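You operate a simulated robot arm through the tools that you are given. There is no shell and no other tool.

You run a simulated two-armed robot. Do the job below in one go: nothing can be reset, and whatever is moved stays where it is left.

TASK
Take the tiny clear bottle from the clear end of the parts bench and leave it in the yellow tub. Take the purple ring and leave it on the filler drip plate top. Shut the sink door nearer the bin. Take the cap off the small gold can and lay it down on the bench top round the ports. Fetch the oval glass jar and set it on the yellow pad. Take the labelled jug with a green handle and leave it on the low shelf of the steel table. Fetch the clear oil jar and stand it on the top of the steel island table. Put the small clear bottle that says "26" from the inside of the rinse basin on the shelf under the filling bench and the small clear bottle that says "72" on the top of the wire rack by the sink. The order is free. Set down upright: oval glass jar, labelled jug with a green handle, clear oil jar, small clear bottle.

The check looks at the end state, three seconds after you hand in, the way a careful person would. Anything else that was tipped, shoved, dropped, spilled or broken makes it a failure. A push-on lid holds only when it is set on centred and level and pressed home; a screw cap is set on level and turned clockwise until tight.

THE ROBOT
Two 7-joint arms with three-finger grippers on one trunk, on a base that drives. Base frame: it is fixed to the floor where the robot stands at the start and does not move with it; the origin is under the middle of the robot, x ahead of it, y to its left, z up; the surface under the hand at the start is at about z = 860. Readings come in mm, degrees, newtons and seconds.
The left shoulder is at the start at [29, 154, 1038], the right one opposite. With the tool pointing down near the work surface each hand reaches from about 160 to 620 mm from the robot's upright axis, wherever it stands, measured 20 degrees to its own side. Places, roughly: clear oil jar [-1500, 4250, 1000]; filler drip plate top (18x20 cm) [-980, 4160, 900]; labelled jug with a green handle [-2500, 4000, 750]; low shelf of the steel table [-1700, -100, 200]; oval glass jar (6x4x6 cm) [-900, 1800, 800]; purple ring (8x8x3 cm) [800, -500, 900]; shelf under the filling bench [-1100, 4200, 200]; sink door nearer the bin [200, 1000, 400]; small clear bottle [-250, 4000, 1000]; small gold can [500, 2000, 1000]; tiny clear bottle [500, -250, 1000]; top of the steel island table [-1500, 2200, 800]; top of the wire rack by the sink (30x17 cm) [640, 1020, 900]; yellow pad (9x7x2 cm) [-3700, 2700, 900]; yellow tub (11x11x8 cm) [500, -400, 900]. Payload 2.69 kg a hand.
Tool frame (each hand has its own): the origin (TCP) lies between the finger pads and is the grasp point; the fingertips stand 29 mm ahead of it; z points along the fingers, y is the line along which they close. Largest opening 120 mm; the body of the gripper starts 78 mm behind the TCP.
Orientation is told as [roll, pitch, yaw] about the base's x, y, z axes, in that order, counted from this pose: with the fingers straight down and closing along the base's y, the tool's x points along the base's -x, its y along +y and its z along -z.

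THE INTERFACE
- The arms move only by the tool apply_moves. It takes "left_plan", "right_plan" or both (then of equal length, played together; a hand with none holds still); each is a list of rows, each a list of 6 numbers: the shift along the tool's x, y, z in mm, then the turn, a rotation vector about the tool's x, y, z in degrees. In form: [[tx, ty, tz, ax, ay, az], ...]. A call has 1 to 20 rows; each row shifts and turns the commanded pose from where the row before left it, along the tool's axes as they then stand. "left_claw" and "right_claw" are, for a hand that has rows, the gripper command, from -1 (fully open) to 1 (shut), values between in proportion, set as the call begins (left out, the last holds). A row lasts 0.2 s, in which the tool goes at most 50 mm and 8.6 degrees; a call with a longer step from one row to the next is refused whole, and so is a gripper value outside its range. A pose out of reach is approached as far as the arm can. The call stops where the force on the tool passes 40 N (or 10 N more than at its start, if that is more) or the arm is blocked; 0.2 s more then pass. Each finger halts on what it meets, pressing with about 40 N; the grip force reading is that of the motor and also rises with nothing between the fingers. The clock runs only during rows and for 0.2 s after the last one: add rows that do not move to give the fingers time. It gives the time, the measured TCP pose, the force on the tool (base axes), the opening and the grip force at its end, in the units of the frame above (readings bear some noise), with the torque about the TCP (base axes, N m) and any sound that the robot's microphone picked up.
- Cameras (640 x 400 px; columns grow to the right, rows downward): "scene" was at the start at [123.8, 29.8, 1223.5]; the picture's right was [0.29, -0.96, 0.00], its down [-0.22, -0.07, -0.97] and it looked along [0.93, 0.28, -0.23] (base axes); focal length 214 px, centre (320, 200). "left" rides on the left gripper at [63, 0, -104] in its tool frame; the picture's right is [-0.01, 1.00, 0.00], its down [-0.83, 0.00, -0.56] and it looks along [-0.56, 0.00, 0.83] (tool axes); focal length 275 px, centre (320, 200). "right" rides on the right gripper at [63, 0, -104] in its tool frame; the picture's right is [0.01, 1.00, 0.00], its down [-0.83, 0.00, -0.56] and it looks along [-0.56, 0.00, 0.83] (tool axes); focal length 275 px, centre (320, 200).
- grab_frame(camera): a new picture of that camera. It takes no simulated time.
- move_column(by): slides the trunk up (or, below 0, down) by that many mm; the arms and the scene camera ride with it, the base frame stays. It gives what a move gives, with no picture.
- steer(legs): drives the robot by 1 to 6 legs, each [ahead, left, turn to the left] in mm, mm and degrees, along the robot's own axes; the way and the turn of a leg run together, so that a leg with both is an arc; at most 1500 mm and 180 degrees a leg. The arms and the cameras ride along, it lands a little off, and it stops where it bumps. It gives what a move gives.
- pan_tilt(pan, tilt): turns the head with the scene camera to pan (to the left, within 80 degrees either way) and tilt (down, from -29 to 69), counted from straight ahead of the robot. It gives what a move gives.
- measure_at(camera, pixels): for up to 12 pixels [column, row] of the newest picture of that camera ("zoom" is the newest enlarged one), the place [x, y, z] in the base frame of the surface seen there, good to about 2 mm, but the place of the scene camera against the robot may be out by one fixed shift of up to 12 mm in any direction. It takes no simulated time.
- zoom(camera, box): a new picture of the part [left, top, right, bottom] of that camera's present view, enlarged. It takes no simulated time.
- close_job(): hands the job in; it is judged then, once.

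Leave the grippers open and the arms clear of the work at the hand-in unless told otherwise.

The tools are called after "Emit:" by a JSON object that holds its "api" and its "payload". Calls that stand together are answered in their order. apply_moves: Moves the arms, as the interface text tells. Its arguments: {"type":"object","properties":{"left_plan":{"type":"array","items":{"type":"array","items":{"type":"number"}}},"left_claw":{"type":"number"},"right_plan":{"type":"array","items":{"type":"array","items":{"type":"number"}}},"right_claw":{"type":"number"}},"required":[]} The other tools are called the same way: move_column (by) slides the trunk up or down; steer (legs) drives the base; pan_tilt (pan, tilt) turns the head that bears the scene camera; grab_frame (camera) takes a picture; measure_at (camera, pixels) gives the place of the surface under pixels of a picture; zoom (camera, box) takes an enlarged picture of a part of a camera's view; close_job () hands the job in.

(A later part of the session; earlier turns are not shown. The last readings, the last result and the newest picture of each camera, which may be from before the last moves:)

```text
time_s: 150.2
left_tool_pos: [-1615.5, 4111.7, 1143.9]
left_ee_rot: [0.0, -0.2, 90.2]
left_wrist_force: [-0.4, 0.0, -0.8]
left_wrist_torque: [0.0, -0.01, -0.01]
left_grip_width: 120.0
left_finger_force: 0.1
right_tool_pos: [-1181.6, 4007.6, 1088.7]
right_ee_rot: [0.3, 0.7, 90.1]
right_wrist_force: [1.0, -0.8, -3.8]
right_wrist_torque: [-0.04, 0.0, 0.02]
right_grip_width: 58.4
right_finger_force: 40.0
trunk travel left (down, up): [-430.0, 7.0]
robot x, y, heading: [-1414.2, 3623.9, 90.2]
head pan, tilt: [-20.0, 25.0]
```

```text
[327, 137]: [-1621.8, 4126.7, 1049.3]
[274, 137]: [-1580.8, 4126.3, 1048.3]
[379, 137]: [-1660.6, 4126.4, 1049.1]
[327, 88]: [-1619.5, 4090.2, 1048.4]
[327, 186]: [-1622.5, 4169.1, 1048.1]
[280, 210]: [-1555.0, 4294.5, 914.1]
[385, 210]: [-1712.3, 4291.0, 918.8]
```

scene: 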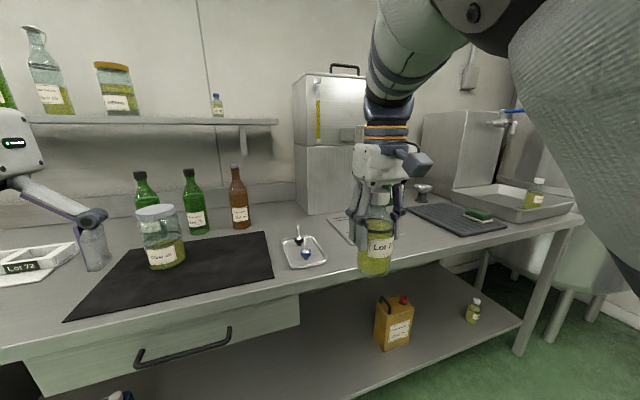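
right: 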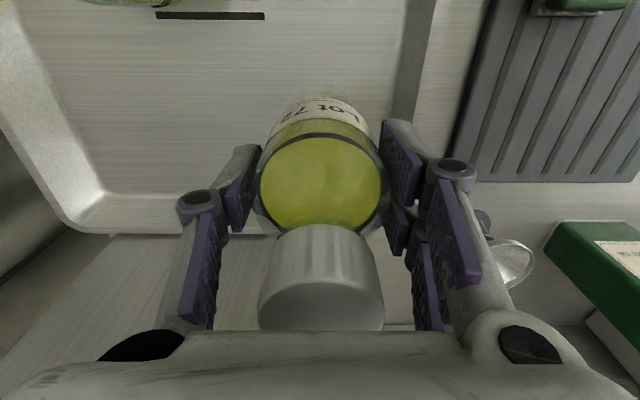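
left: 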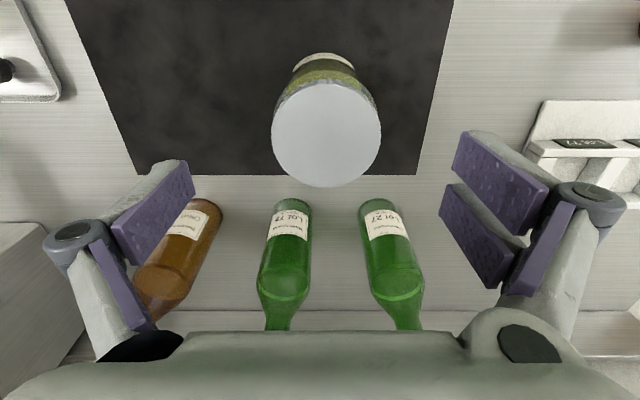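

Lid centre (-1621,4128), 80 mm. Lower 50 mm, then align forward, then go down to z≈982.

Emit:
{"api": "apply_moves", "payload": {"left_plan": [[0, 0, 45, 0, 0, 0], [-8, 3, 10, 0, 0, 0], [-8, 2, 0, 0, 0, 0], [0, 0, 0, 0, 0, 0]]}}

Emit:
{"api": "grab_frame", "payload": {"camera": "left"}}

```text
time_s: 151.2
left_tool_pos: [-1621.4, 4128.9, 1088.5]
left_ee_rot: [0.0, -0.1, 90.1]
left_wrist_force: [-0.5, 0.6, -0.4]
left_wrist_torque: [0.0, 0.01, 0.03]
left_grip_width: 120.1
left_finger_force: 0.0
right_tool_pos: [-1181.2, 4007.9, 1088.2]
right_ee_rot: [0.3, 0.8, 90.1]
right_wrist_force: [0.2, 0.2, -3.8]
right_wrist_torque: [0.0, 0.01, 0.0]
right_grip_width: 58.5
right_finger_force: 40.1
trunk travel left (down, up): [-430.0, 7.0]
robot x, y, heading: [-1413.9, 3625.3, 90.0]
head pan, tilt: [-20.0, 25.0]
```

```text
taken
```

left: 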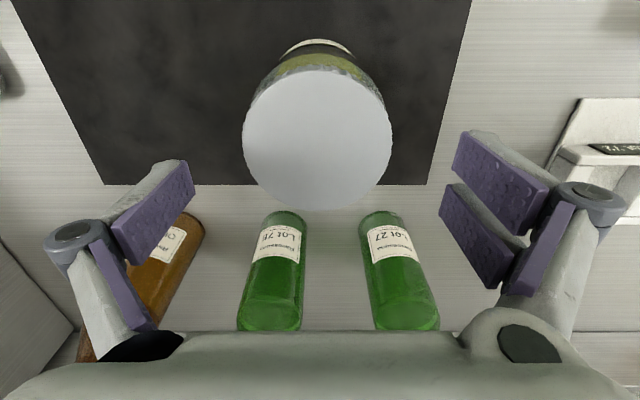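

Centred with ~20 mm each side. Descend to z≈983.

Emit:
{"api": "apply_moves", "payload": {"left_plan": [[0, 0, 40, 0, 0, 0], [0, 0, 40, 0, 0, 0], [0, 0, 20, 0, 0, 0], [0, 0, 5, 0, 0, 0], [0, 0, 0, 0, 0, 0]]}}

Emit:
{"api": "grab_frame", "payload": {"camera": "left"}}

```text
time_s: 152.4
left_tool_pos: [-1619.8, 4130.0, 983.2]
left_ee_rot: [-0.1, -0.2, 90.2]
left_wrist_force: [0.6, 2.3, 7.9]
left_wrist_torque: [-0.21, -0.08, 0.06]
left_grip_width: 120.0
left_finger_force: 0.0
right_tool_pos: [-1180.9, 4006.6, 1089.3]
right_ee_rot: [0.3, 0.8, 90.1]
right_wrist_force: [0.7, 0.2, -3.7]
right_wrist_torque: [0.0, 0.01, 0.0]
right_grip_width: 58.7
right_finger_force: 39.7
trunk travel left (down, up): [-430.0, 7.0]
robot x, y, heading: [-1414.1, 3621.7, 90.3]
head pan, tilt: [-20.0, 25.0]
```

```text
taken
```

left: 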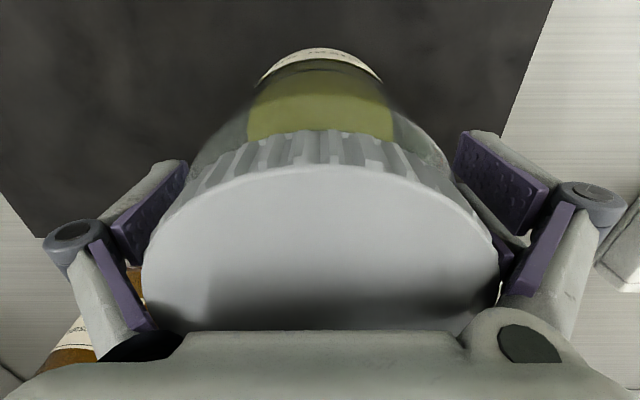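

A light 8 N touch; raise 7 mm and close.

Emit:
{"api": "apply_moves", "payload": {"left_plan": [[0, 0, -7, 0, 0, 0], [0, 0, 0, 0, 0, 0]]}}

Emit:
{"api": "apply_moves", "payload": {"left_plan": [[0, 0, 0, 0, 0, 0], [0, 0, 0, 0, 0, 0]], "left_claw": 1}}

Emit:
{"api": "grab_frame", "payload": {"camera": "left"}}

```text
time_s: 153.0
left_tool_pos: [-1620.6, 4130.0, 988.8]
left_ee_rot: [0.0, 0.1, 90.3]
left_wrist_force: [-0.4, -0.3, 0.0]
left_wrist_torque: [0.03, 0.02, -0.03]
left_grip_width: 120.0
left_finger_force: 0.2
right_tool_pos: [-1181.8, 4007.1, 1087.5]
right_ee_rot: [0.2, 0.7, 90.0]
right_wrist_force: [-0.6, 0.0, -4.0]
right_wrist_torque: [-0.05, 0.04, 0.01]
right_grip_width: 58.6
right_finger_force: 40.0
trunk travel left (down, up): [-430.0, 7.0]
robot x, y, heading: [-1414.6, 3625.9, 90.2]
head pan, tilt: [-20.0, 25.0]
```

```text
time_s: 153.6
left_tool_pos: [-1619.3, 4129.2, 995.9]
left_ee_rot: [0.1, -0.7, 90.3]
left_wrist_force: [-1.5, 2.3, 30.3]
left_wrist_torque: [-0.23, -0.1, 0.07]
left_grip_width: 92.3
left_finger_force: 39.5
right_tool_pos: [-1180.8, 4005.6, 1090.4]
right_ee_rot: [0.4, 0.6, 90.2]
right_wrist_force: [-0.5, 0.8, -3.5]
right_wrist_torque: [0.02, 0.04, 0.01]
right_grip_width: 58.3
right_finger_force: 40.2
trunk travel left (down, up): [-430.0, 7.0]
robot x, y, heading: [-1411.9, 3623.7, 90.3]
head pan, tilt: [-20.0, 25.0]
```

```text
taken
```

left: 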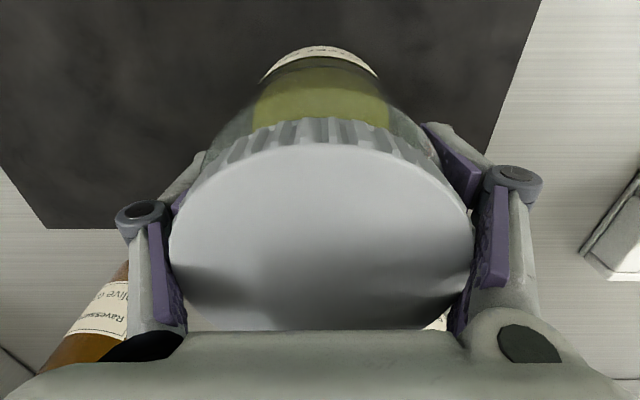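

The closing links press down on the lid (30 N). Open, raise 14 mm and re-close.

Emit:
{"api": "apply_moves", "payload": {"left_plan": [[0, 0, 0, 0, 0, 0], [0, 0, -7, 0, 0, 0], [0, 0, -7, 0, 0, 0], [0, 0, 0, 0, 0, 0]], "left_claw": -1}}

Emit:
{"api": "apply_moves", "payload": {"left_plan": [[0, 0, 0, 0, 0, 0], [0, 0, 0, 0, 0, 0]], "left_claw": 1}}

Emit:
{"api": "grab_frame", "payload": {"camera": "left"}}

```text
time_s: 154.6
left_tool_pos: [-1620.4, 4130.1, 1004.2]
left_ee_rot: [0.0, 0.0, 90.2]
left_wrist_force: [-1.3, -0.4, 0.3]
left_wrist_torque: [-0.02, -0.01, 0.01]
left_grip_width: 120.0
left_finger_force: 0.0
right_tool_pos: [-1181.3, 4006.9, 1087.3]
right_ee_rot: [0.3, 0.8, 90.2]
right_wrist_force: [0.8, 0.3, -3.5]
right_wrist_torque: [-0.04, 0.02, 0.0]
right_grip_width: 58.3
right_finger_force: 40.3
trunk travel left (down, up): [-430.0, 7.0]
robot x, y, heading: [-1414.8, 3623.6, 90.1]
head pan, tilt: [-20.0, 25.0]
```

```text
time_s: 155.2
left_tool_pos: [-1618.8, 4129.4, 1003.8]
left_ee_rot: [0.0, -0.1, 90.2]
left_wrist_force: [0.6, 0.5, 3.7]
left_wrist_torque: [-0.26, 0.2, 0.05]
left_grip_width: 90.3
left_finger_force: 40.1
right_tool_pos: [-1181.8, 4006.2, 1087.5]
right_ee_rot: [0.3, 0.8, 90.1]
right_wrist_force: [-0.3, -0.4, -4.3]
right_wrist_torque: [-0.04, -0.03, 0.01]
right_grip_width: 58.5
right_finger_force: 40.1
trunk travel left (down, up): [-430.0, 7.0]
robot x, y, heading: [-1414.1, 3620.7, 90.2]
head pan, tilt: [-20.0, 25.0]
```

```text
taken
```

left: 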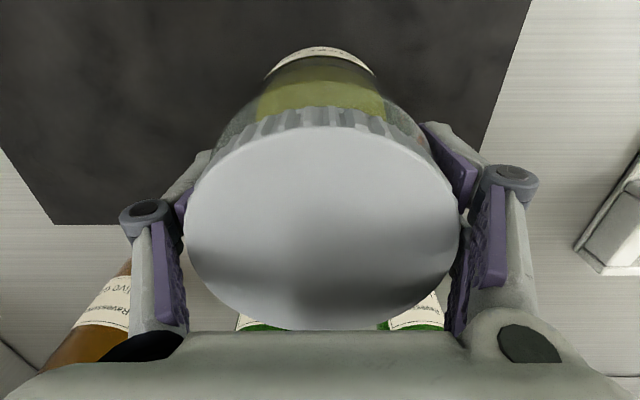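

Good grip at 90 mm with little downward force. Lift a little and check it hangs properly.

Emit:
{"api": "apply_moves", "payload": {"left_plan": [[0, 0, -10, 0, 0, 0], [0, 0, -20, 0, 0, 0], [0, 0, 0, 0, 0, 0]]}}

Emit:
{"api": "grab_frame", "payload": {"camera": "left"}}

Emit:
{"api": "grab_frame", "payload": {"camera": "scene"}}

```text
time_s: 156.0
left_tool_pos: [-1618.8, 4129.0, 1033.9]
left_ee_rot: [-0.1, 0.0, 90.2]
left_wrist_force: [-0.4, 0.4, -6.0]
left_wrist_torque: [0.0, 0.0, 0.02]
left_grip_width: 90.1
left_finger_force: 39.5
right_tool_pos: [-1181.2, 4007.4, 1087.8]
right_ee_rot: [0.3, 0.8, 90.2]
right_wrist_force: [-0.2, 0.2, -3.0]
right_wrist_torque: [-0.04, 0.01, -0.03]
right_grip_width: 58.6
right_finger_force: 39.8
trunk travel left (down, up): [-430.0, 7.0]
robot x, y, heading: [-1416.7, 3625.2, 90.2]
head pan, tilt: [-20.0, 25.0]
```

```text
taken
```

left: 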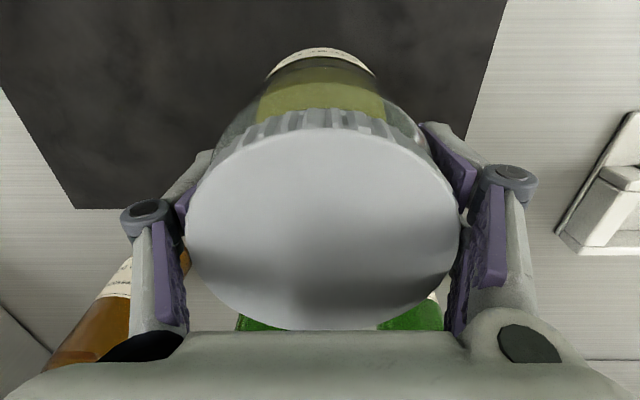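

```text
taken
```

scene: 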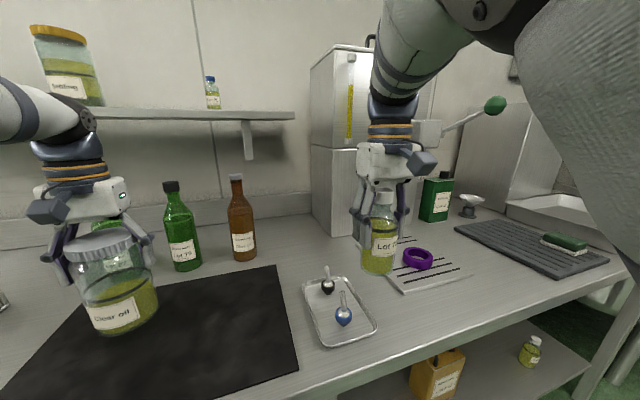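

The jar hangs well (6 N). Lift more, retract arms a bit, back off and travel to the island's east side.

Emit:
{"api": "apply_moves", "payload": {"left_plan": [[0, 0, -35, 0, 0, 0], [0, 0, -35, 0, 0, 0], [20, 0, 0, 0, 0, 0], [0, 0, 0, 0, 0, 0]]}}

Emit:
{"api": "steer", "payload": {"legs": [[-330, 0, 0], [0, -1200, 0]]}}

Emit:
{"api": "grab_frame", "payload": {"camera": "scene"}}

```text
time_s: 157.0
left_tool_pos: [-1619.5, 4109.5, 1104.8]
left_ee_rot: [0.0, 0.1, 90.2]
left_wrist_force: [0.2, 0.3, -7.1]
left_wrist_torque: [-0.01, -0.01, 0.03]
left_grip_width: 89.9
left_finger_force: 39.4
right_tool_pos: [-1181.6, 4007.7, 1086.8]
right_ee_rot: [0.3, 0.9, 90.0]
right_wrist_force: [0.0, 0.0, -4.2]
right_wrist_torque: [-0.02, -0.02, 0.02]
right_grip_width: 58.5
right_finger_force: 39.9
trunk travel left (down, up): [-430.0, 7.0]
robot x, y, heading: [-1413.0, 3624.5, 90.0]
head pan, tilt: [-20.0, 25.0]
```

```text
time_s: 168.4
left_tool_pos: [-399.2, 3780.3, 1104.6]
left_ee_rot: [0.0, 0.0, 90.8]
left_wrist_force: [-0.1, -0.3, -6.5]
left_wrist_torque: [0.04, 0.0, -0.02]
left_grip_width: 89.8
left_finger_force: 39.9
right_tool_pos: [38.6, 3683.7, 1087.5]
right_ee_rot: [0.2, 0.9, 90.8]
right_wrist_force: [0.1, 0.5, -3.2]
right_wrist_torque: [0.01, 0.04, -0.02]
right_grip_width: 58.5
right_finger_force: 40.2
trunk travel left (down, up): [-430.0, 7.0]
robot x, y, heading: [-187.8, 3299.5, 90.7]
head pan, tilt: [-20.0, 25.0]
```

```text
taken
```

scene: 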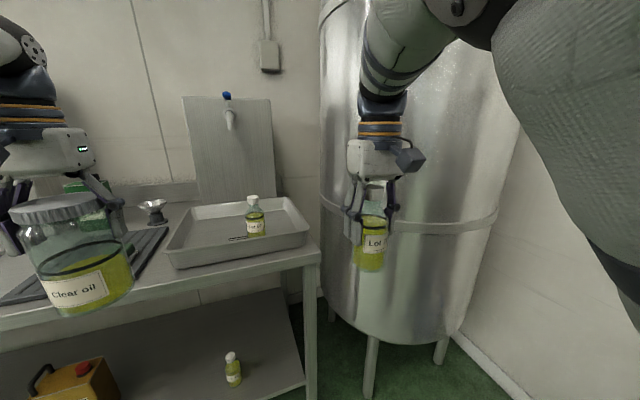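

The right hand is near the tank; back off 250 mm, then turn left 90° to face the island side.

Emit:
{"api": "steer", "payload": {"legs": [[-300, 0, 0], [0, 0, 89]]}}

Emit:
{"api": "pan_tilt", "payload": {"pan": -5, "tilt": 25}}

Emit:
{"api": "grab_frame", "payload": {"camera": "scene"}}

```text
time_s: 174.3
left_tool_pos: [-668.9, 2793.4, 1104.5]
left_ee_rot: [0.0, -0.1, -179.7]
left_wrist_force: [0.0, 1.1, -5.4]
left_wrist_torque: [-0.01, -0.03, -0.02]
left_grip_width: 89.8
left_finger_force: 39.8
right_tool_pos: [-567.8, 3229.9, 1088.0]
right_ee_rot: [0.3, 1.0, -179.8]
right_wrist_force: [0.4, -0.3, -3.7]
right_wrist_torque: [-0.03, 0.0, 0.01]
right_grip_width: 58.6
right_finger_force: 40.3
trunk travel left (down, up): [-430.0, 7.0]
robot x, y, heading: [-185.0, 2997.1, -179.9]
head pan, tilt: [-20.0, 25.0]
```

```text
time_s: 175.1
left_tool_pos: [-669.9, 2792.4, 1104.4]
left_ee_rot: [0.0, 0.0, -179.6]
left_wrist_force: [0.0, 0.0, -5.5]
left_wrist_torque: [0.0, -0.02, -0.03]
left_grip_width: 89.8
left_finger_force: 40.1
right_tool_pos: [-568.3, 3228.6, 1084.8]
right_ee_rot: [0.4, 1.3, -179.8]
right_wrist_force: [-0.1, 0.1, -4.1]
right_wrist_torque: [-0.05, -0.04, -0.02]
right_grip_width: 58.2
right_finger_force: 40.2
trunk travel left (down, up): [-430.0, 7.0]
robot x, y, heading: [-184.8, 2997.4, -179.8]
head pan, tilt: [-5.0, 25.0]
```

```text
taken
```

scene: 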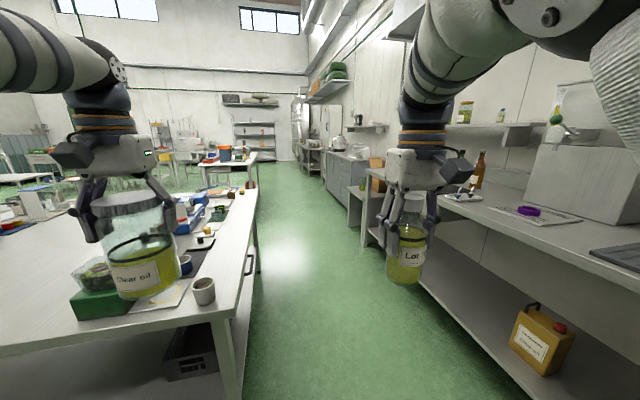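

The island is at left. Extend the right hand a little to free the head, then slide along −y to the middle of the island's east side.

Emit:
{"api": "apply_moves", "payload": {"right_plan": [[-40, -30, 0, 0, 0, 0], [-40, -30, 0, 0, 0, 0], [-20, -30, 0, 0, 0, 0], [0, 0, 0, 0, 0, 0]]}}

Emit:
{"api": "steer", "payload": {"legs": [[0, 750, 0]]}}

Emit:
{"api": "pan_tilt", "payload": {"pan": 5, "tilt": 28}}

Emit:
{"api": "grab_frame", "payload": {"camera": "scene"}}

```text
time_s: 176.1
left_tool_pos: [-669.6, 2792.2, 1105.7]
left_ee_rot: [-0.1, -0.1, -179.7]
left_wrist_force: [-0.2, 0.9, -6.0]
left_wrist_torque: [0.0, 0.0, 0.02]
left_grip_width: 89.6
left_finger_force: 39.9
right_tool_pos: [-666.9, 3318.9, 1086.0]
right_ee_rot: [0.2, 1.0, -179.8]
right_wrist_force: [0.6, -0.6, -4.2]
right_wrist_torque: [0.0, 0.0, 0.01]
right_grip_width: 58.3
right_finger_force: 40.1
trunk travel left (down, up): [-430.0, 7.0]
robot x, y, heading: [-182.8, 2998.4, -179.4]
head pan, tilt: [-5.0, 25.0]
```

```text
time_s: 182.2
left_tool_pos: [-660.7, 2042.0, 1106.1]
left_ee_rot: [0.0, 0.0, -179.1]
left_wrist_force: [-0.2, -0.4, -5.0]
left_wrist_torque: [0.03, -0.02, 0.03]
left_grip_width: 89.8
left_finger_force: 40.3
right_tool_pos: [-665.7, 2569.4, 1085.9]
right_ee_rot: [0.4, 0.9, -179.2]
right_wrist_force: [0.7, 0.0, -4.5]
right_wrist_torque: [0.0, 0.02, 0.01]
right_grip_width: 58.4
right_finger_force: 39.6
trunk travel left (down, up): [-430.0, 7.0]
robot x, y, heading: [-177.3, 2256.6, -179.3]
head pan, tilt: [-5.0, 25.0]
```

```text
time_s: 182.9
left_tool_pos: [-659.4, 2043.1, 1104.8]
left_ee_rot: [0.1, 0.0, -179.0]
left_wrist_force: [-0.4, -0.1, -5.9]
left_wrist_torque: [0.02, -0.07, 0.02]
left_grip_width: 90.0
left_finger_force: 40.2
right_tool_pos: [-664.9, 2569.2, 1086.1]
right_ee_rot: [0.3, 0.9, -179.3]
right_wrist_force: [0.5, 0.0, -4.0]
right_wrist_torque: [0.03, -0.01, 0.01]
right_grip_width: 58.2
right_finger_force: 40.2
trunk travel left (down, up): [-430.0, 7.0]
robot x, y, heading: [-181.0, 2253.9, -178.9]
head pan, tilt: [5.0, 28.0]
```

```text
taken
```

scene: 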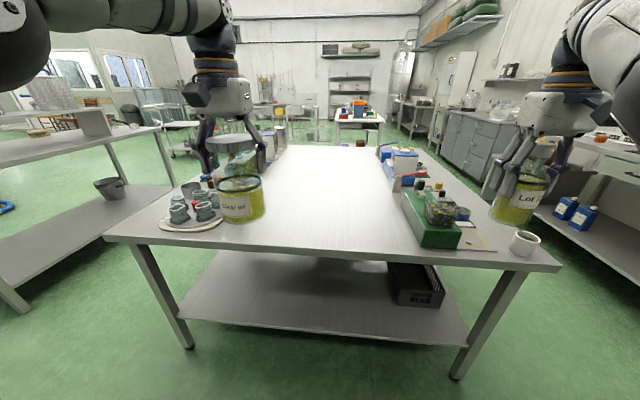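

The island top has a wide clear middle, e.g. near (330,220). Measure there and around.

Emit:
{"api": "measure_at", "payload": {"camera": "scene", "pixels": [[330, 252], [330, 225], [330, 200], [300, 225], [370, 225], [230, 240], [200, 225], [430, 240], [120, 235], [555, 262], [175, 208], [205, 205]]}}

Emit:
{"api": "zoom", "payload": {"camera": "scene", "box": [130, 140, 330, 260]}}

```text
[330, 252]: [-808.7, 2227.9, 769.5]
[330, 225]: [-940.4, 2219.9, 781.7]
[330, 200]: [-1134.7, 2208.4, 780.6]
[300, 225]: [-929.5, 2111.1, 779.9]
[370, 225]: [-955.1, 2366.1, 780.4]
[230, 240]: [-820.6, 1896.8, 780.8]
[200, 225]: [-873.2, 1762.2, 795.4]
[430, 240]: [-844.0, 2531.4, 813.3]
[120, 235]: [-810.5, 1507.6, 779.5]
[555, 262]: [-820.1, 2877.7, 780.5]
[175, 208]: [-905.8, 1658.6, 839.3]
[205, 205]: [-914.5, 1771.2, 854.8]
```

```text
3.20 times, centred on (230, 200) of scene
```

zoom: 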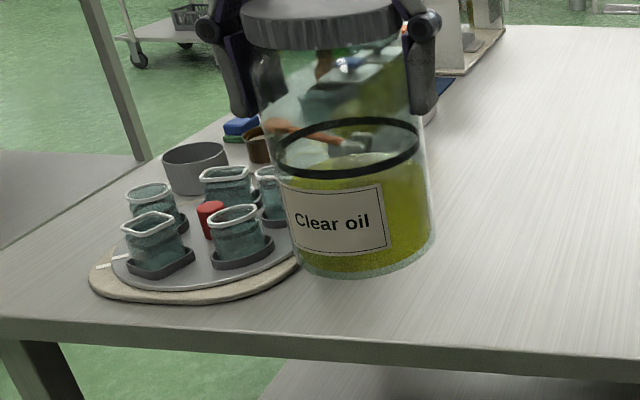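

Island top z≈780.5. Check the height of items under the right hand's path before driving ahead.

Emit:
{"api": "measure_at", "payload": {"camera": "scene", "pixels": [[403, 153], [410, 172], [440, 200], [420, 187], [438, 186], [387, 148], [445, 213], [520, 235], [462, 212]]}}

```text
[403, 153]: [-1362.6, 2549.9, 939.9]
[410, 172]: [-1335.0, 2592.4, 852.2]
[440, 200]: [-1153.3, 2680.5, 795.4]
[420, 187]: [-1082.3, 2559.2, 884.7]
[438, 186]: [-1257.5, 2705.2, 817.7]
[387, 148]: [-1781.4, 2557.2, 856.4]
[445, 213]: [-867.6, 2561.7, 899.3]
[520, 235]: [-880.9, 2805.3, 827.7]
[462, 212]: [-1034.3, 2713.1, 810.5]
```

All below 945; the right bottle's base is at ~1003. Drive ahead 290 mm.

Emit:
{"api": "steer", "payload": {"legs": [[290, 0, 0]]}}

Emit:
{"api": "grab_frame", "payload": {"camera": "left"}}

Emit:
{"api": "grab_frame", "payload": {"camera": "scene"}}

```text
time_s: 184.9
left_tool_pos: [-944.2, 2037.2, 1105.6]
left_ee_rot: [0.0, -0.1, -179.0]
left_wrist_force: [-0.4, 1.0, -6.3]
left_wrist_torque: [0.03, -0.04, 0.01]
left_grip_width: 89.8
left_finger_force: 39.9
right_tool_pos: [-948.6, 2564.6, 1085.9]
right_ee_rot: [0.3, 0.9, -179.2]
right_wrist_force: [-0.3, -0.3, -3.8]
right_wrist_torque: [-0.01, -0.03, 0.02]
right_grip_width: 58.5
right_finger_force: 40.0
trunk travel left (down, up): [-430.0, 7.0]
robot x, y, heading: [-462.0, 2249.9, -179.3]
head pan, tilt: [5.0, 28.0]
```

```text
taken
```

left: 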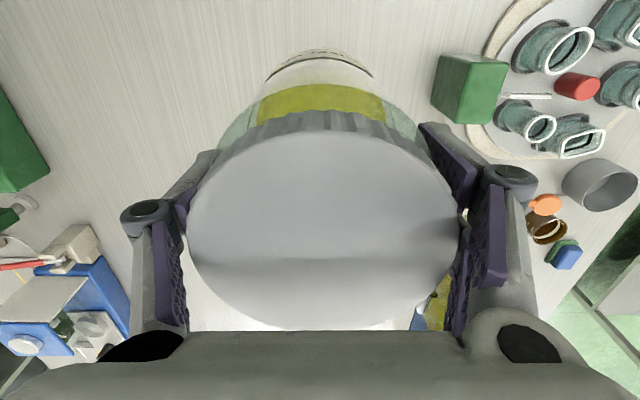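

```text
taken
```

scene: 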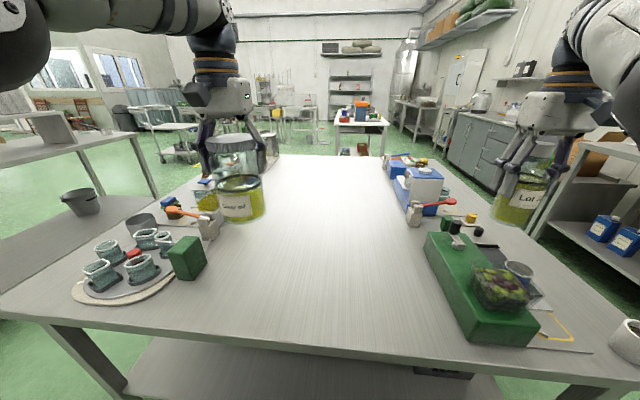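

The plate with the small jars is visible to the right in this view. Measure the surface, then shift the jar 60 mm to the robot's right and lower it.

Emit:
{"api": "measure_at", "payload": {"camera": "left", "pixels": [[150, 100], [320, 20], [80, 180], [470, 90], [555, 45], [545, 125], [580, 140]]}}

Emit:
{"api": "apply_moves", "payload": {"left_plan": [[0, -40, 0, 0, 0, 0], [0, -40, 20, 0, 0, 0], [0, 0, 45, 0, 0, 0], [0, 0, 45, 0, 0, 0], [0, 0, 45, 0, 0, 0], [0, 0, 30, 0, 0, 0], [0, 0, 0, 0, 0, 0]]}}

Emit:
{"api": "grab_frame", "payload": {"camera": "scene"}}

```text
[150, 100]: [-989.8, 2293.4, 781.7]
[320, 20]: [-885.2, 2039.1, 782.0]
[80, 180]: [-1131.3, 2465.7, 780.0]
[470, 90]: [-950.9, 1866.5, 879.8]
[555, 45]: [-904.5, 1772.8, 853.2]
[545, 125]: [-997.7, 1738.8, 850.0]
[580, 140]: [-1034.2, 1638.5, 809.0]
```

```text
time_s: 186.5
left_tool_pos: [-945.9, 2119.9, 920.5]
left_ee_rot: [0.0, 0.0, -179.0]
left_wrist_force: [-0.4, 0.5, -7.3]
left_wrist_torque: [0.02, 0.02, -0.02]
left_grip_width: 89.7
left_finger_force: 39.5
right_tool_pos: [-947.6, 2565.7, 1086.3]
right_ee_rot: [0.3, 0.8, -179.2]
right_wrist_force: [0.2, -0.3, -4.1]
right_wrist_torque: [0.0, -0.03, 0.0]
right_grip_width: 58.2
right_finger_force: 40.0
trunk travel left (down, up): [-430.0, 7.0]
robot x, y, heading: [-463.0, 2250.8, -179.1]
head pan, tilt: [5.0, 28.0]
```

```text
taken
```

scene: 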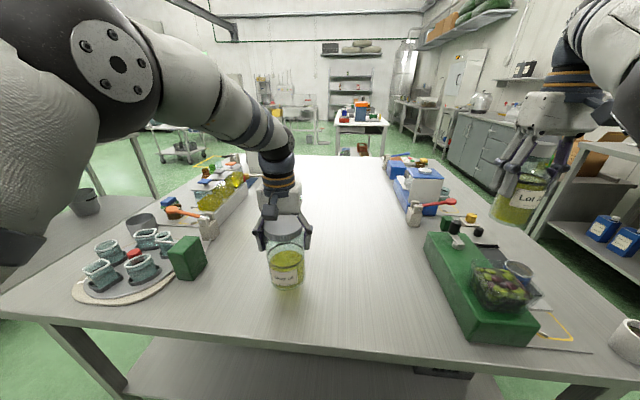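

About 20 mm above the top. Lower in small steps to contact (expected TCP ≈ 900).

Emit:
{"api": "apply_moves", "payload": {"left_plan": [[0, 0, 12, 0, 0, 0], [0, 0, 4, 0, 0, 0], [0, 0, 2, 0, 0, 0], [0, 0, 0, 0, 0, 0]]}}

```text
time_s: 187.5
left_tool_pos: [-945.3, 2118.3, 903.3]
left_ee_rot: [0.0, -0.1, -179.1]
left_wrist_force: [0.3, 0.1, -6.4]
left_wrist_torque: [0.01, -0.02, 0.0]
left_grip_width: 89.7
left_finger_force: 39.8
right_tool_pos: [-948.0, 2564.5, 1085.4]
right_ee_rot: [0.3, 1.0, -179.1]
right_wrist_force: [-0.3, 0.1, -3.4]
right_wrist_torque: [-0.01, -0.05, 0.0]
right_grip_width: 58.4
right_finger_force: 40.6
trunk travel left (down, up): [-430.0, 7.0]
robot x, y, heading: [-465.1, 2247.9, -179.3]
head pan, tilt: [5.0, 28.0]
```

Emit:
{"api": "apply_moves", "payload": {"left_plan": [[0, 0, 2, 0, 0, 0], [0, 0, 1.5, 0, 0, 0], [0, 0, 0, 0, 0, 0]]}}

```text
time_s: 188.3
left_tool_pos: [-945.4, 2118.5, 900.4]
left_ee_rot: [-0.1, -0.3, -179.0]
left_wrist_force: [1.9, 1.2, 10.7]
left_wrist_torque: [-0.33, -0.66, 0.03]
left_grip_width: 89.9
left_finger_force: 39.6
right_tool_pos: [-946.3, 2565.7, 1087.7]
right_ee_rot: [0.3, 0.7, -179.3]
right_wrist_force: [0.3, -0.2, -3.8]
right_wrist_torque: [0.01, 0.0, 0.04]
right_grip_width: 58.3
right_finger_force: 40.1
trunk travel left (down, up): [-430.0, 7.0]
robot x, y, heading: [-457.8, 2250.5, -179.3]
head pan, tilt: [5.0, 28.0]
```

Contact made. Open fully, then rise.

Emit:
{"api": "apply_moves", "payload": {"left_plan": [[0, 0, 0, 0, 0, 0], [0, 0, 0, 0, 0, 0], [0, 0, -15, 0, 0, 0], [0, 0, -40, 0, 0, 0], [0, 0, -45, 0, 0, 0], [0, 0, -45, 0, 0, 0], [0, 0, -45, 0, 0, 0], [0, 0, 0, 0, 0, 0]], "left_claw": -1}}

Emit:
{"api": "grab_frame", "payload": {"camera": "left"}}

Emit:
{"api": "grab_frame", "payload": {"camera": "scene"}}

```text
time_s: 190.1
left_tool_pos: [-944.3, 2120.1, 1089.5]
left_ee_rot: [0.0, 0.1, -179.0]
left_wrist_force: [-0.1, 0.6, 0.9]
left_wrist_torque: [0.03, 0.01, -0.01]
left_grip_width: 120.0
left_finger_force: 0.0
right_tool_pos: [-947.8, 2564.4, 1086.5]
right_ee_rot: [0.3, 0.9, -179.2]
right_wrist_force: [0.0, 0.8, -3.8]
right_wrist_torque: [0.03, 0.01, -0.01]
right_grip_width: 58.5
right_finger_force: 39.5
trunk travel left (down, up): [-430.0, 7.0]
robot x, y, heading: [-462.1, 2254.3, -179.2]
head pan, tilt: [5.0, 28.0]
```

```text
taken
```

left: 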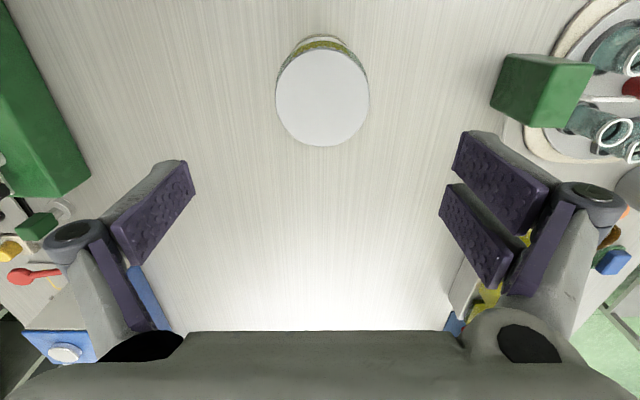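

```text
taken
```

scene: 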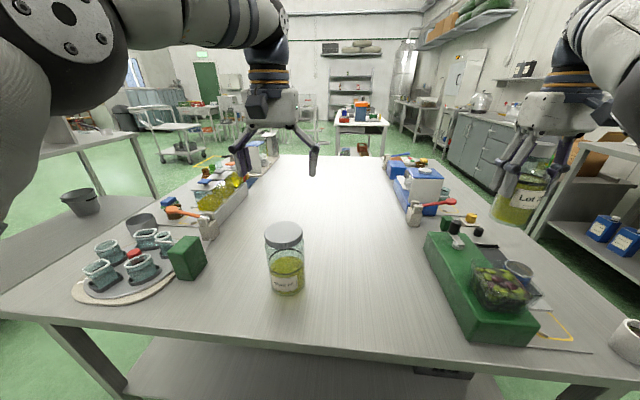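

The oil jar stands on the island. While here, look closely at the small jars to identify the oval one.

Emit:
{"api": "zoom", "payload": {"camera": "scene", "box": [60, 200, 220, 310]}}

```text
3.64 times, centred on (140, 255) of scene
```

zoom: 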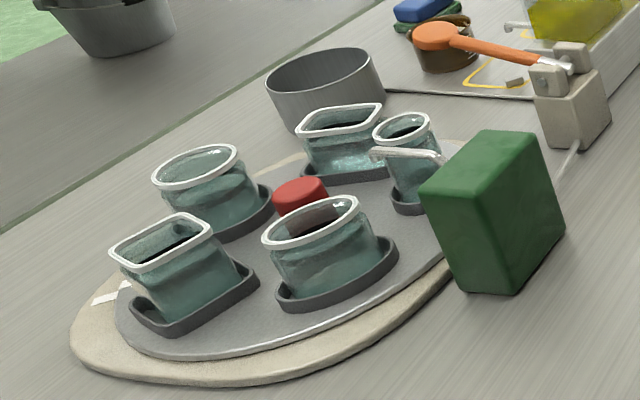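

I see five jars in holders on a turntable; I'll come back for the oval one. Now take bottle 72 to the sink: back off ~220 mm and turn left 180° to face the sink counter.

Emit:
{"api": "steer", "payload": {"legs": [[-230, 0, 0], [0, 0, 179]]}}

Emit:
{"api": "grab_frame", "payload": {"camera": "scene"}}

```text
time_s: 199.1
left_tool_pos: [257.5, 2370.6, 1090.8]
left_ee_rot: [0.0, 0.0, -0.4]
left_wrist_force: [0.1, 0.3, -0.8]
left_wrist_torque: [0.01, 0.0, 0.01]
left_grip_width: 120.1
left_finger_force: 0.0
right_tool_pos: [248.7, 1926.3, 1085.9]
right_ee_rot: [0.3, 0.9, -0.5]
right_wrist_force: [0.1, -0.1, -4.4]
right_wrist_torque: [0.0, 0.02, 0.01]
right_grip_width: 58.5
right_finger_force: 40.0
trunk travel left (down, up): [-430.0, 7.0]
robot x, y, heading: [-228.5, 2253.2, -0.4]
head pan, tilt: [5.0, 28.0]
```

```text
taken
```

scene: 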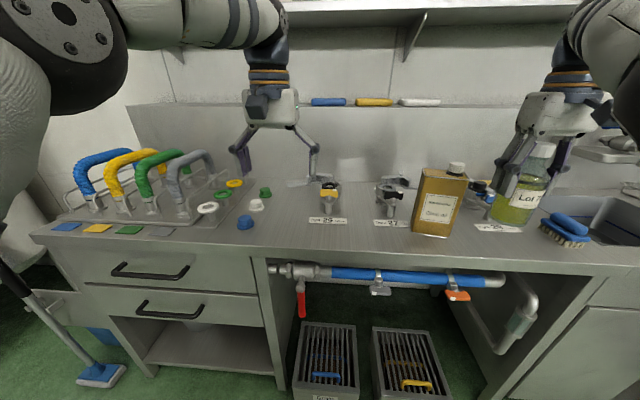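

This counter has the ports, with the gold can at (440,200). First the wire rack: slide right ~1000 mm.

Emit:
{"api": "measure_at", "payload": {"camera": "scene", "pixels": [[457, 167], [437, 215], [437, 236], [330, 232], [200, 230], [330, 195], [390, 195], [350, 240], [420, 172]]}}

Emit:
{"api": "steer", "payload": {"legs": [[0, -1000, 0]]}}

Emit:
{"api": "grab_frame", "payload": {"camera": "scene"}}

```text
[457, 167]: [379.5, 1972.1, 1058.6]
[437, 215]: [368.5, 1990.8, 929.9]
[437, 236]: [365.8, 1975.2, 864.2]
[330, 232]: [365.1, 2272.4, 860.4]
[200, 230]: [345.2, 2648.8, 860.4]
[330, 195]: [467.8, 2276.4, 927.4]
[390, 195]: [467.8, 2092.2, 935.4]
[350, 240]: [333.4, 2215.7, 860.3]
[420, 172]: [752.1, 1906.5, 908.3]
```

```text
time_s: 206.9
left_tool_pos: [246.7, 1397.8, 1090.3]
left_ee_rot: [0.0, -0.1, -0.9]
left_wrist_force: [-0.1, -1.0, 0.9]
left_wrist_torque: [-0.03, 0.05, -0.01]
left_grip_width: 119.9
left_finger_force: 0.2
right_tool_pos: [235.4, 955.5, 1085.1]
right_ee_rot: [0.4, 0.9, -0.9]
right_wrist_force: [-0.5, 0.2, -3.8]
right_wrist_torque: [0.02, 0.01, 0.02]
right_grip_width: 58.3
right_finger_force: 40.1
trunk travel left (down, up): [-430.0, 7.0]
robot x, y, heading: [-239.4, 1283.8, -0.7]
head pan, tilt: [5.0, 28.0]
```

```text
taken
```

scene: 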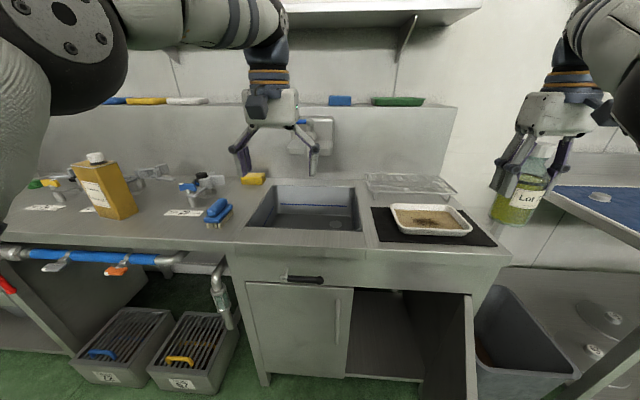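

I see the wire rack at (410,185), the white tray in front of it, and the open door edge-on at (470,340). Zoom and measure the rack.

Emit:
{"api": "zoom", "payload": {"camera": "scene", "box": [330, 150, 510, 260]}}

Emit:
{"api": "measure_at", "payload": {"camera": "scene", "pixels": [[368, 176], [440, 178], [455, 192], [378, 192], [410, 184], [395, 180], [425, 188], [397, 205], [460, 212], [430, 240], [450, 250], [466, 300]]}}

```text
3.56 times, centred on (420, 205) of scene
```

zoom: 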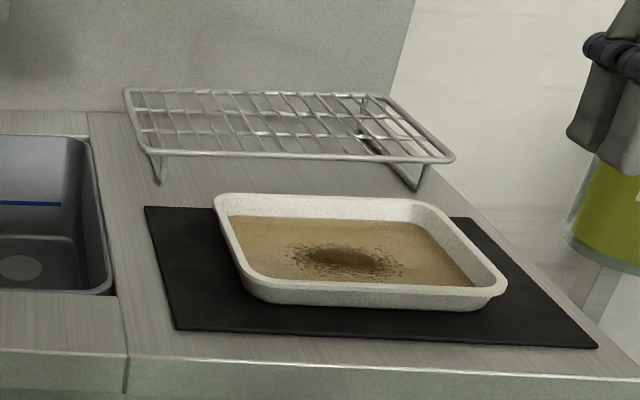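

```text
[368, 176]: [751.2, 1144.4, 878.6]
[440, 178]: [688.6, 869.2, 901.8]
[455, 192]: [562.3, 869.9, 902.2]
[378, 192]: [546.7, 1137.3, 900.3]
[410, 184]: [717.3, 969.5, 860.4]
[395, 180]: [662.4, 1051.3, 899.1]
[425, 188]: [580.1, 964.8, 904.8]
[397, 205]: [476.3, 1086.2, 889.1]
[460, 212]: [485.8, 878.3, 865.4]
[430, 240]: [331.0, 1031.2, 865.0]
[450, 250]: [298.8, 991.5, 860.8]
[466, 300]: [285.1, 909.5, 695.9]
```

The rack top spans about x 550–720, y 870–1145, z≈902. Check the overhead shelf and the door's free end.

Emit:
{"api": "measure_at", "payload": {"camera": "scene", "pixels": [[400, 15], [470, 10], [408, 45], [380, 100], [475, 395], [468, 320], [440, 390], [300, 255], [255, 130], [310, 125]]}}

```text
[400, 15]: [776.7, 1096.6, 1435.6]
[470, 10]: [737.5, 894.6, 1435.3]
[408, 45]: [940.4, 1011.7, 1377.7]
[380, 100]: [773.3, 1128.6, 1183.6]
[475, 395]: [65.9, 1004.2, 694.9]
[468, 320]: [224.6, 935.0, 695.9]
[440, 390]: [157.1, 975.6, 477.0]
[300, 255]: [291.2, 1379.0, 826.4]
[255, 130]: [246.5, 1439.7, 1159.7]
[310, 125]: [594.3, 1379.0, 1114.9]
```

The door is ~67° open, its free end near (20,1025). I'll approach from further left to stay clear of it. Retract the left hand first (there's a faucet ahead of it).

Emit:
{"api": "apply_moves", "payload": {"left_plan": [[40, 15, -10, 0, 0, 0], [40, 15, -10, 0, 0, 0], [40, 15, 0, 0, 0, 0], [40, 15, 0, 0, 0, 0], [30, 0, 0, 0, 0, 0], [0, 0, 0, 0, 0, 0]]}}

Emit:
{"api": "steer", "payload": {"legs": [[0, 106, 0.8], [250, 0, 0]]}}

Emit:
{"api": "grab_frame", "payload": {"camera": "scene"}}

Emit:
{"api": "grab_frame", "payload": {"camera": "right"}}

```text
time_s: 208.3
left_tool_pos: [57.1, 1460.0, 1107.9]
left_ee_rot: [0.0, -0.1, -0.8]
left_wrist_force: [0.3, -1.0, -0.1]
left_wrist_torque: [0.02, 0.0, -0.01]
left_grip_width: 119.8
left_finger_force: 0.0
right_tool_pos: [237.0, 953.9, 1085.3]
right_ee_rot: [0.2, 0.9, -0.9]
right_wrist_force: [0.3, 0.6, -3.9]
right_wrist_torque: [0.01, 0.04, -0.03]
right_grip_width: 58.3
right_finger_force: 39.5
trunk travel left (down, up): [-430.0, 7.0]
robot x, y, heading: [-240.3, 1284.9, -0.9]
head pan, tilt: [5.0, 28.0]
```

```text
time_s: 211.2
left_tool_pos: [304.1, 1568.7, 1107.9]
left_ee_rot: [0.0, -0.1, 0.2]
left_wrist_force: [0.0, -1.1, -0.2]
left_wrist_torque: [0.01, 0.03, 0.0]
left_grip_width: 119.8
left_finger_force: 0.0
right_tool_pos: [489.8, 1065.7, 1085.7]
right_ee_rot: [0.3, 0.9, -0.2]
right_wrist_force: [1.2, -0.7, -3.8]
right_wrist_torque: [0.01, 0.03, -0.01]
right_grip_width: 58.5
right_finger_force: 39.7
trunk travel left (down, up): [-430.0, 7.0]
robot x, y, heading: [9.4, 1387.5, 0.4]
head pan, tilt: [5.0, 28.0]
```

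```text
taken
```

scene: 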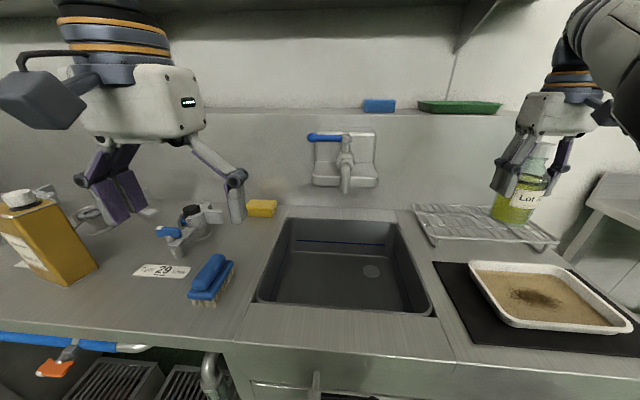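

```text
taken
```

right: 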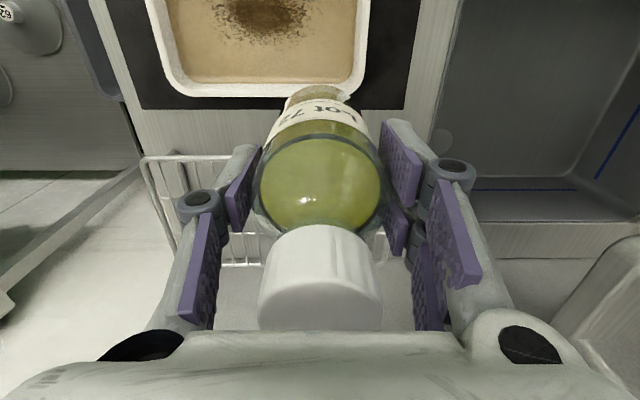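

Measure the rack under the right hand camera.

Emit:
{"api": "measure_at", "payload": {"camera": "right", "pixels": [[150, 160], [230, 157], [245, 262], [160, 190], [225, 265], [178, 250], [262, 262], [172, 215]]}}

Emit:
{"api": "zoom", "payload": {"camera": "scene", "box": [390, 150, 600, 300]}}

```text
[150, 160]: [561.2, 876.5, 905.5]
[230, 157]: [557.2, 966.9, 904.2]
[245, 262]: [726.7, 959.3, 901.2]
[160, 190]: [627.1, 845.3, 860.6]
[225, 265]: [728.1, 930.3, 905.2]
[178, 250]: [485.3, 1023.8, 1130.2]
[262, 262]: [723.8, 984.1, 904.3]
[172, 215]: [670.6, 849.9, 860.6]
```

```text
2.67 times, centred on (495, 225) of scene
```

zoom: 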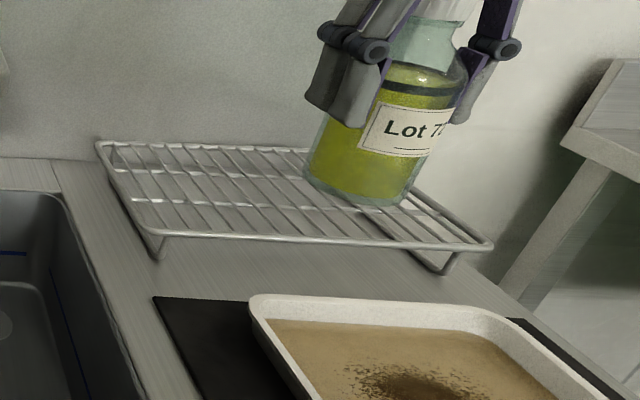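

Rack: x 557–728, z≈905. I'll drive ahead 125 mm, then extend slightly to (638,1060).

Emit:
{"api": "steer", "payload": {"legs": [[125, 0, 0]]}}

Emit:
{"api": "apply_moves", "payload": {"right_plan": [[-22, -6, 0, 0, -0.9, 0], [0, 0, 30, 0, 0, 0], [0, 0, 35, 0, 0, 0], [0, 0, 0, 0, 0, 0]]}}

Emit:
{"api": "grab_frame", "payload": {"camera": "scene"}}

Emit:
{"api": "grab_frame", "payload": {"camera": "right"}}

```text
time_s: 212.4
left_tool_pos: [427.6, 1569.1, 1107.5]
left_ee_rot: [0.0, 0.0, 0.2]
left_wrist_force: [0.9, 0.0, 0.1]
left_wrist_torque: [0.02, 0.07, 0.03]
left_grip_width: 120.0
left_finger_force: 0.1
right_tool_pos: [613.5, 1066.0, 1085.2]
right_ee_rot: [0.3, 0.8, 0.0]
right_wrist_force: [0.5, 0.0, -4.9]
right_wrist_torque: [-0.03, 0.05, 0.01]
right_grip_width: 58.6
right_finger_force: 40.1
trunk travel left (down, up): [-430.0, 7.0]
robot x, y, heading: [132.6, 1389.7, 0.2]
head pan, tilt: [5.0, 28.0]
```

```text
time_s: 213.4
left_tool_pos: [427.6, 1568.7, 1107.9]
left_ee_rot: [0.0, -0.1, 0.0]
left_wrist_force: [0.0, 0.2, -0.2]
left_wrist_torque: [0.0, 0.01, 0.0]
left_grip_width: 120.2
left_finger_force: 0.1
right_tool_pos: [634.0, 1061.9, 1021.3]
right_ee_rot: [0.3, 0.0, 0.0]
right_wrist_force: [0.1, -1.1, -3.7]
right_wrist_torque: [0.0, 0.0, 0.02]
right_grip_width: 58.6
right_finger_force: 39.8
trunk travel left (down, up): [-430.0, 7.0]
robot x, y, heading: [130.7, 1390.6, 0.1]
head pan, tilt: [5.0, 28.0]
```

```text
taken
```

scene: 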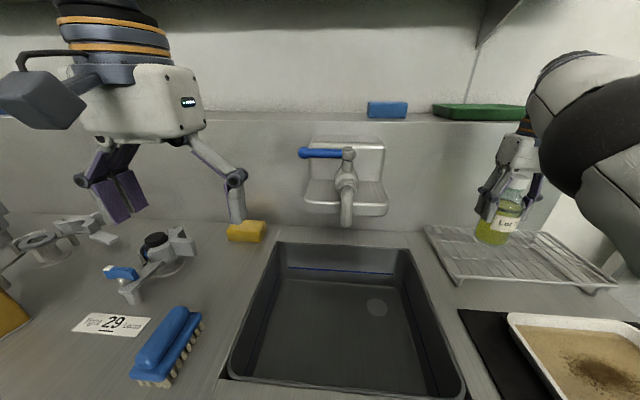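

```text
taken
```

right: 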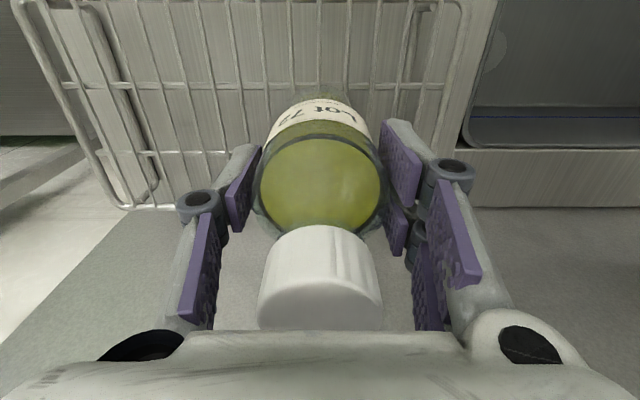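

Over the rack. Lower to contact (expected TCP ≈ 988).

Emit:
{"api": "apply_moves", "payload": {"right_plan": [[0, 0, 18, 0, 0, 0], [0, 0, 8, 0, 0, 0], [0, 0, 3, 0, 0, 0], [0, 0, 2, 0, 0, 0], [0, 0, 0, 0, 0, 0]]}}

```text
time_s: 214.6
left_tool_pos: [426.8, 1570.6, 1109.3]
left_ee_rot: [0.0, -0.1, 0.0]
left_wrist_force: [0.0, -0.7, -0.4]
left_wrist_torque: [-0.01, 0.02, 0.01]
left_grip_width: 120.0
left_finger_force: 0.1
right_tool_pos: [634.7, 1061.0, 991.7]
right_ee_rot: [0.2, -0.1, 0.0]
right_wrist_force: [0.4, -0.1, 0.8]
right_wrist_torque: [-0.11, 0.01, 0.02]
right_grip_width: 58.2
right_finger_force: 39.3
trunk travel left (down, up): [-430.0, 7.0]
robot x, y, heading: [132.9, 1389.4, -0.0]
head pan, tilt: [5.0, 28.0]
```

Contact is starting (force rose from −3.7 to +0.8). One more mm, then open.

Emit:
{"api": "apply_moves", "payload": {"right_plan": [[0, 0, 1, 0, 0, 0], [0, 0, 0, 0, 0, 0]]}}

Emit:
{"api": "apply_moves", "payload": {"right_plan": [[0, 0, 0, 0, 0, 0], [0, 0, 0, 0, 0, 0]], "right_claw": -0.5}}

Emit:
{"api": "apply_moves", "payload": {"right_plan": [[0, 0, -15, 0, 0, 0], [0, 0, -45, 0, 0, 0], [0, 0, -45, 0, 0, 0], [0, 0, 0, 0, 0, 0]]}}

Emit:
{"api": "grab_frame", "payload": {"camera": "scene"}}

Emit:
{"api": "grab_frame", "payload": {"camera": "right"}}

```text
time_s: 215.2
left_tool_pos: [427.1, 1568.8, 1108.0]
left_ee_rot: [0.0, -0.3, 0.1]
left_wrist_force: [-0.2, -0.9, -0.6]
left_wrist_torque: [-0.02, -0.01, -0.04]
left_grip_width: 120.2
left_finger_force: 0.1
right_tool_pos: [634.8, 1060.8, 988.5]
right_ee_rot: [0.2, -0.2, 0.0]
right_wrist_force: [1.3, -0.1, 8.7]
right_wrist_torque: [-0.31, 0.05, 0.04]
right_grip_width: 58.4
right_finger_force: 40.2
trunk travel left (down, up): [-430.0, 7.0]
robot x, y, heading: [132.1, 1388.8, 0.2]
head pan, tilt: [5.0, 28.0]
```

```text
time_s: 215.8
left_tool_pos: [427.4, 1569.4, 1108.4]
left_ee_rot: [0.0, -0.1, 0.1]
left_wrist_force: [-0.7, 0.2, 0.4]
left_wrist_torque: [-0.02, 0.01, 0.01]
left_grip_width: 119.9
left_finger_force: 0.0
right_tool_pos: [634.5, 1060.7, 988.4]
right_ee_rot: [0.4, -0.1, 0.0]
right_wrist_force: [0.3, 0.5, -0.8]
right_wrist_torque: [0.04, -0.01, 0.04]
right_grip_width: 89.9
right_finger_force: 0.0
trunk travel left (down, up): [-430.0, 7.0]
robot x, y, heading: [132.7, 1388.0, -0.2]
head pan, tilt: [5.0, 28.0]
```

```text
time_s: 216.8
left_tool_pos: [427.3, 1570.7, 1107.0]
left_ee_rot: [-0.1, -0.1, 0.1]
left_wrist_force: [-0.5, -0.3, 0.3]
left_wrist_torque: [0.01, 0.01, -0.01]
left_grip_width: 119.8
left_finger_force: 0.1
right_tool_pos: [636.3, 1062.5, 1091.6]
right_ee_rot: [0.2, 0.0, -0.1]
right_wrist_force: [0.3, -0.1, -0.4]
right_wrist_torque: [-0.03, -0.01, -0.01]
right_grip_width: 90.1
right_finger_force: 0.0
trunk travel left (down, up): [-430.0, 7.0]
robot x, y, heading: [129.2, 1386.8, -0.2]
head pan, tilt: [5.0, 28.0]
```

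```text
taken
```

scene: 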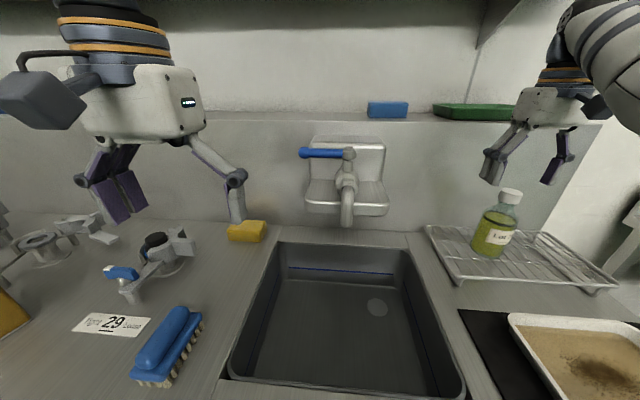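

```text
taken
```

right: 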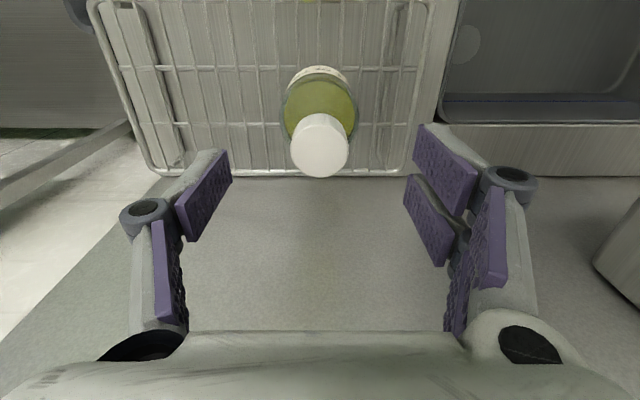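

Bottle 72 stands on the rack. Next the door: back off ~520 mm and slide right ~500 mm so I can push it from its outer side.

Emit:
{"api": "steer", "payload": {"legs": [[-520, 0, 0], [0, -480, 0]]}}

Emit:
{"api": "pan_tilt", "payload": {"pan": 10, "tilt": 30}}

Emit:
{"api": "grab_frame", "payload": {"camera": "scene"}}

```text
time_s: 223.7
left_tool_pos: [-96.4, 1093.1, 1107.6]
left_ee_rot: [0.1, -0.2, 0.4]
left_wrist_force: [-0.6, 1.1, 0.1]
left_wrist_torque: [-0.01, 0.0, 0.03]
left_grip_width: 120.0
left_finger_force: 0.0
right_tool_pos: [115.2, 587.8, 1092.7]
right_ee_rot: [0.3, -0.1, 0.5]
right_wrist_force: [0.1, 0.2, -0.7]
right_wrist_torque: [0.04, 0.0, 0.04]
right_grip_width: 89.9
right_finger_force: 0.1
trunk travel left (down, up): [-430.0, 7.0]
robot x, y, heading: [-391.7, 910.3, 0.3]
head pan, tilt: [5.0, 28.0]
```

```text
time_s: 224.3
left_tool_pos: [-96.9, 1095.0, 1108.8]
left_ee_rot: [0.0, 0.0, 0.5]
left_wrist_force: [0.0, 0.6, 0.7]
left_wrist_torque: [-0.04, 0.0, 0.03]
left_grip_width: 120.2
left_finger_force: 0.0
right_tool_pos: [117.3, 586.1, 1091.0]
right_ee_rot: [0.2, -0.1, 0.4]
right_wrist_force: [-0.1, 0.1, 0.9]
right_wrist_torque: [0.01, -0.02, 0.04]
right_grip_width: 89.9
right_finger_force: 0.2
trunk travel left (down, up): [-430.0, 7.0]
robot x, y, heading: [-387.4, 908.2, 0.2]
head pan, tilt: [10.0, 30.0]
```

```text
taken
```

scene: 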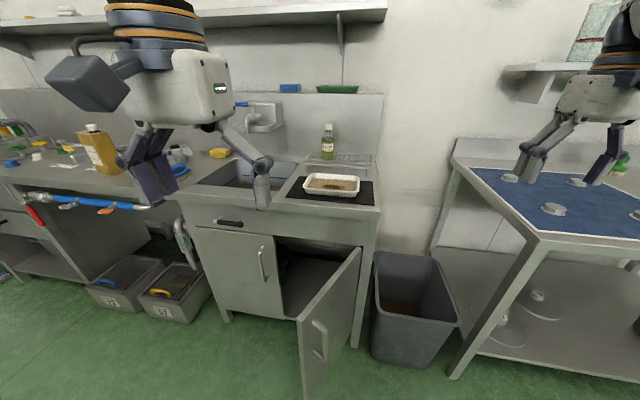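

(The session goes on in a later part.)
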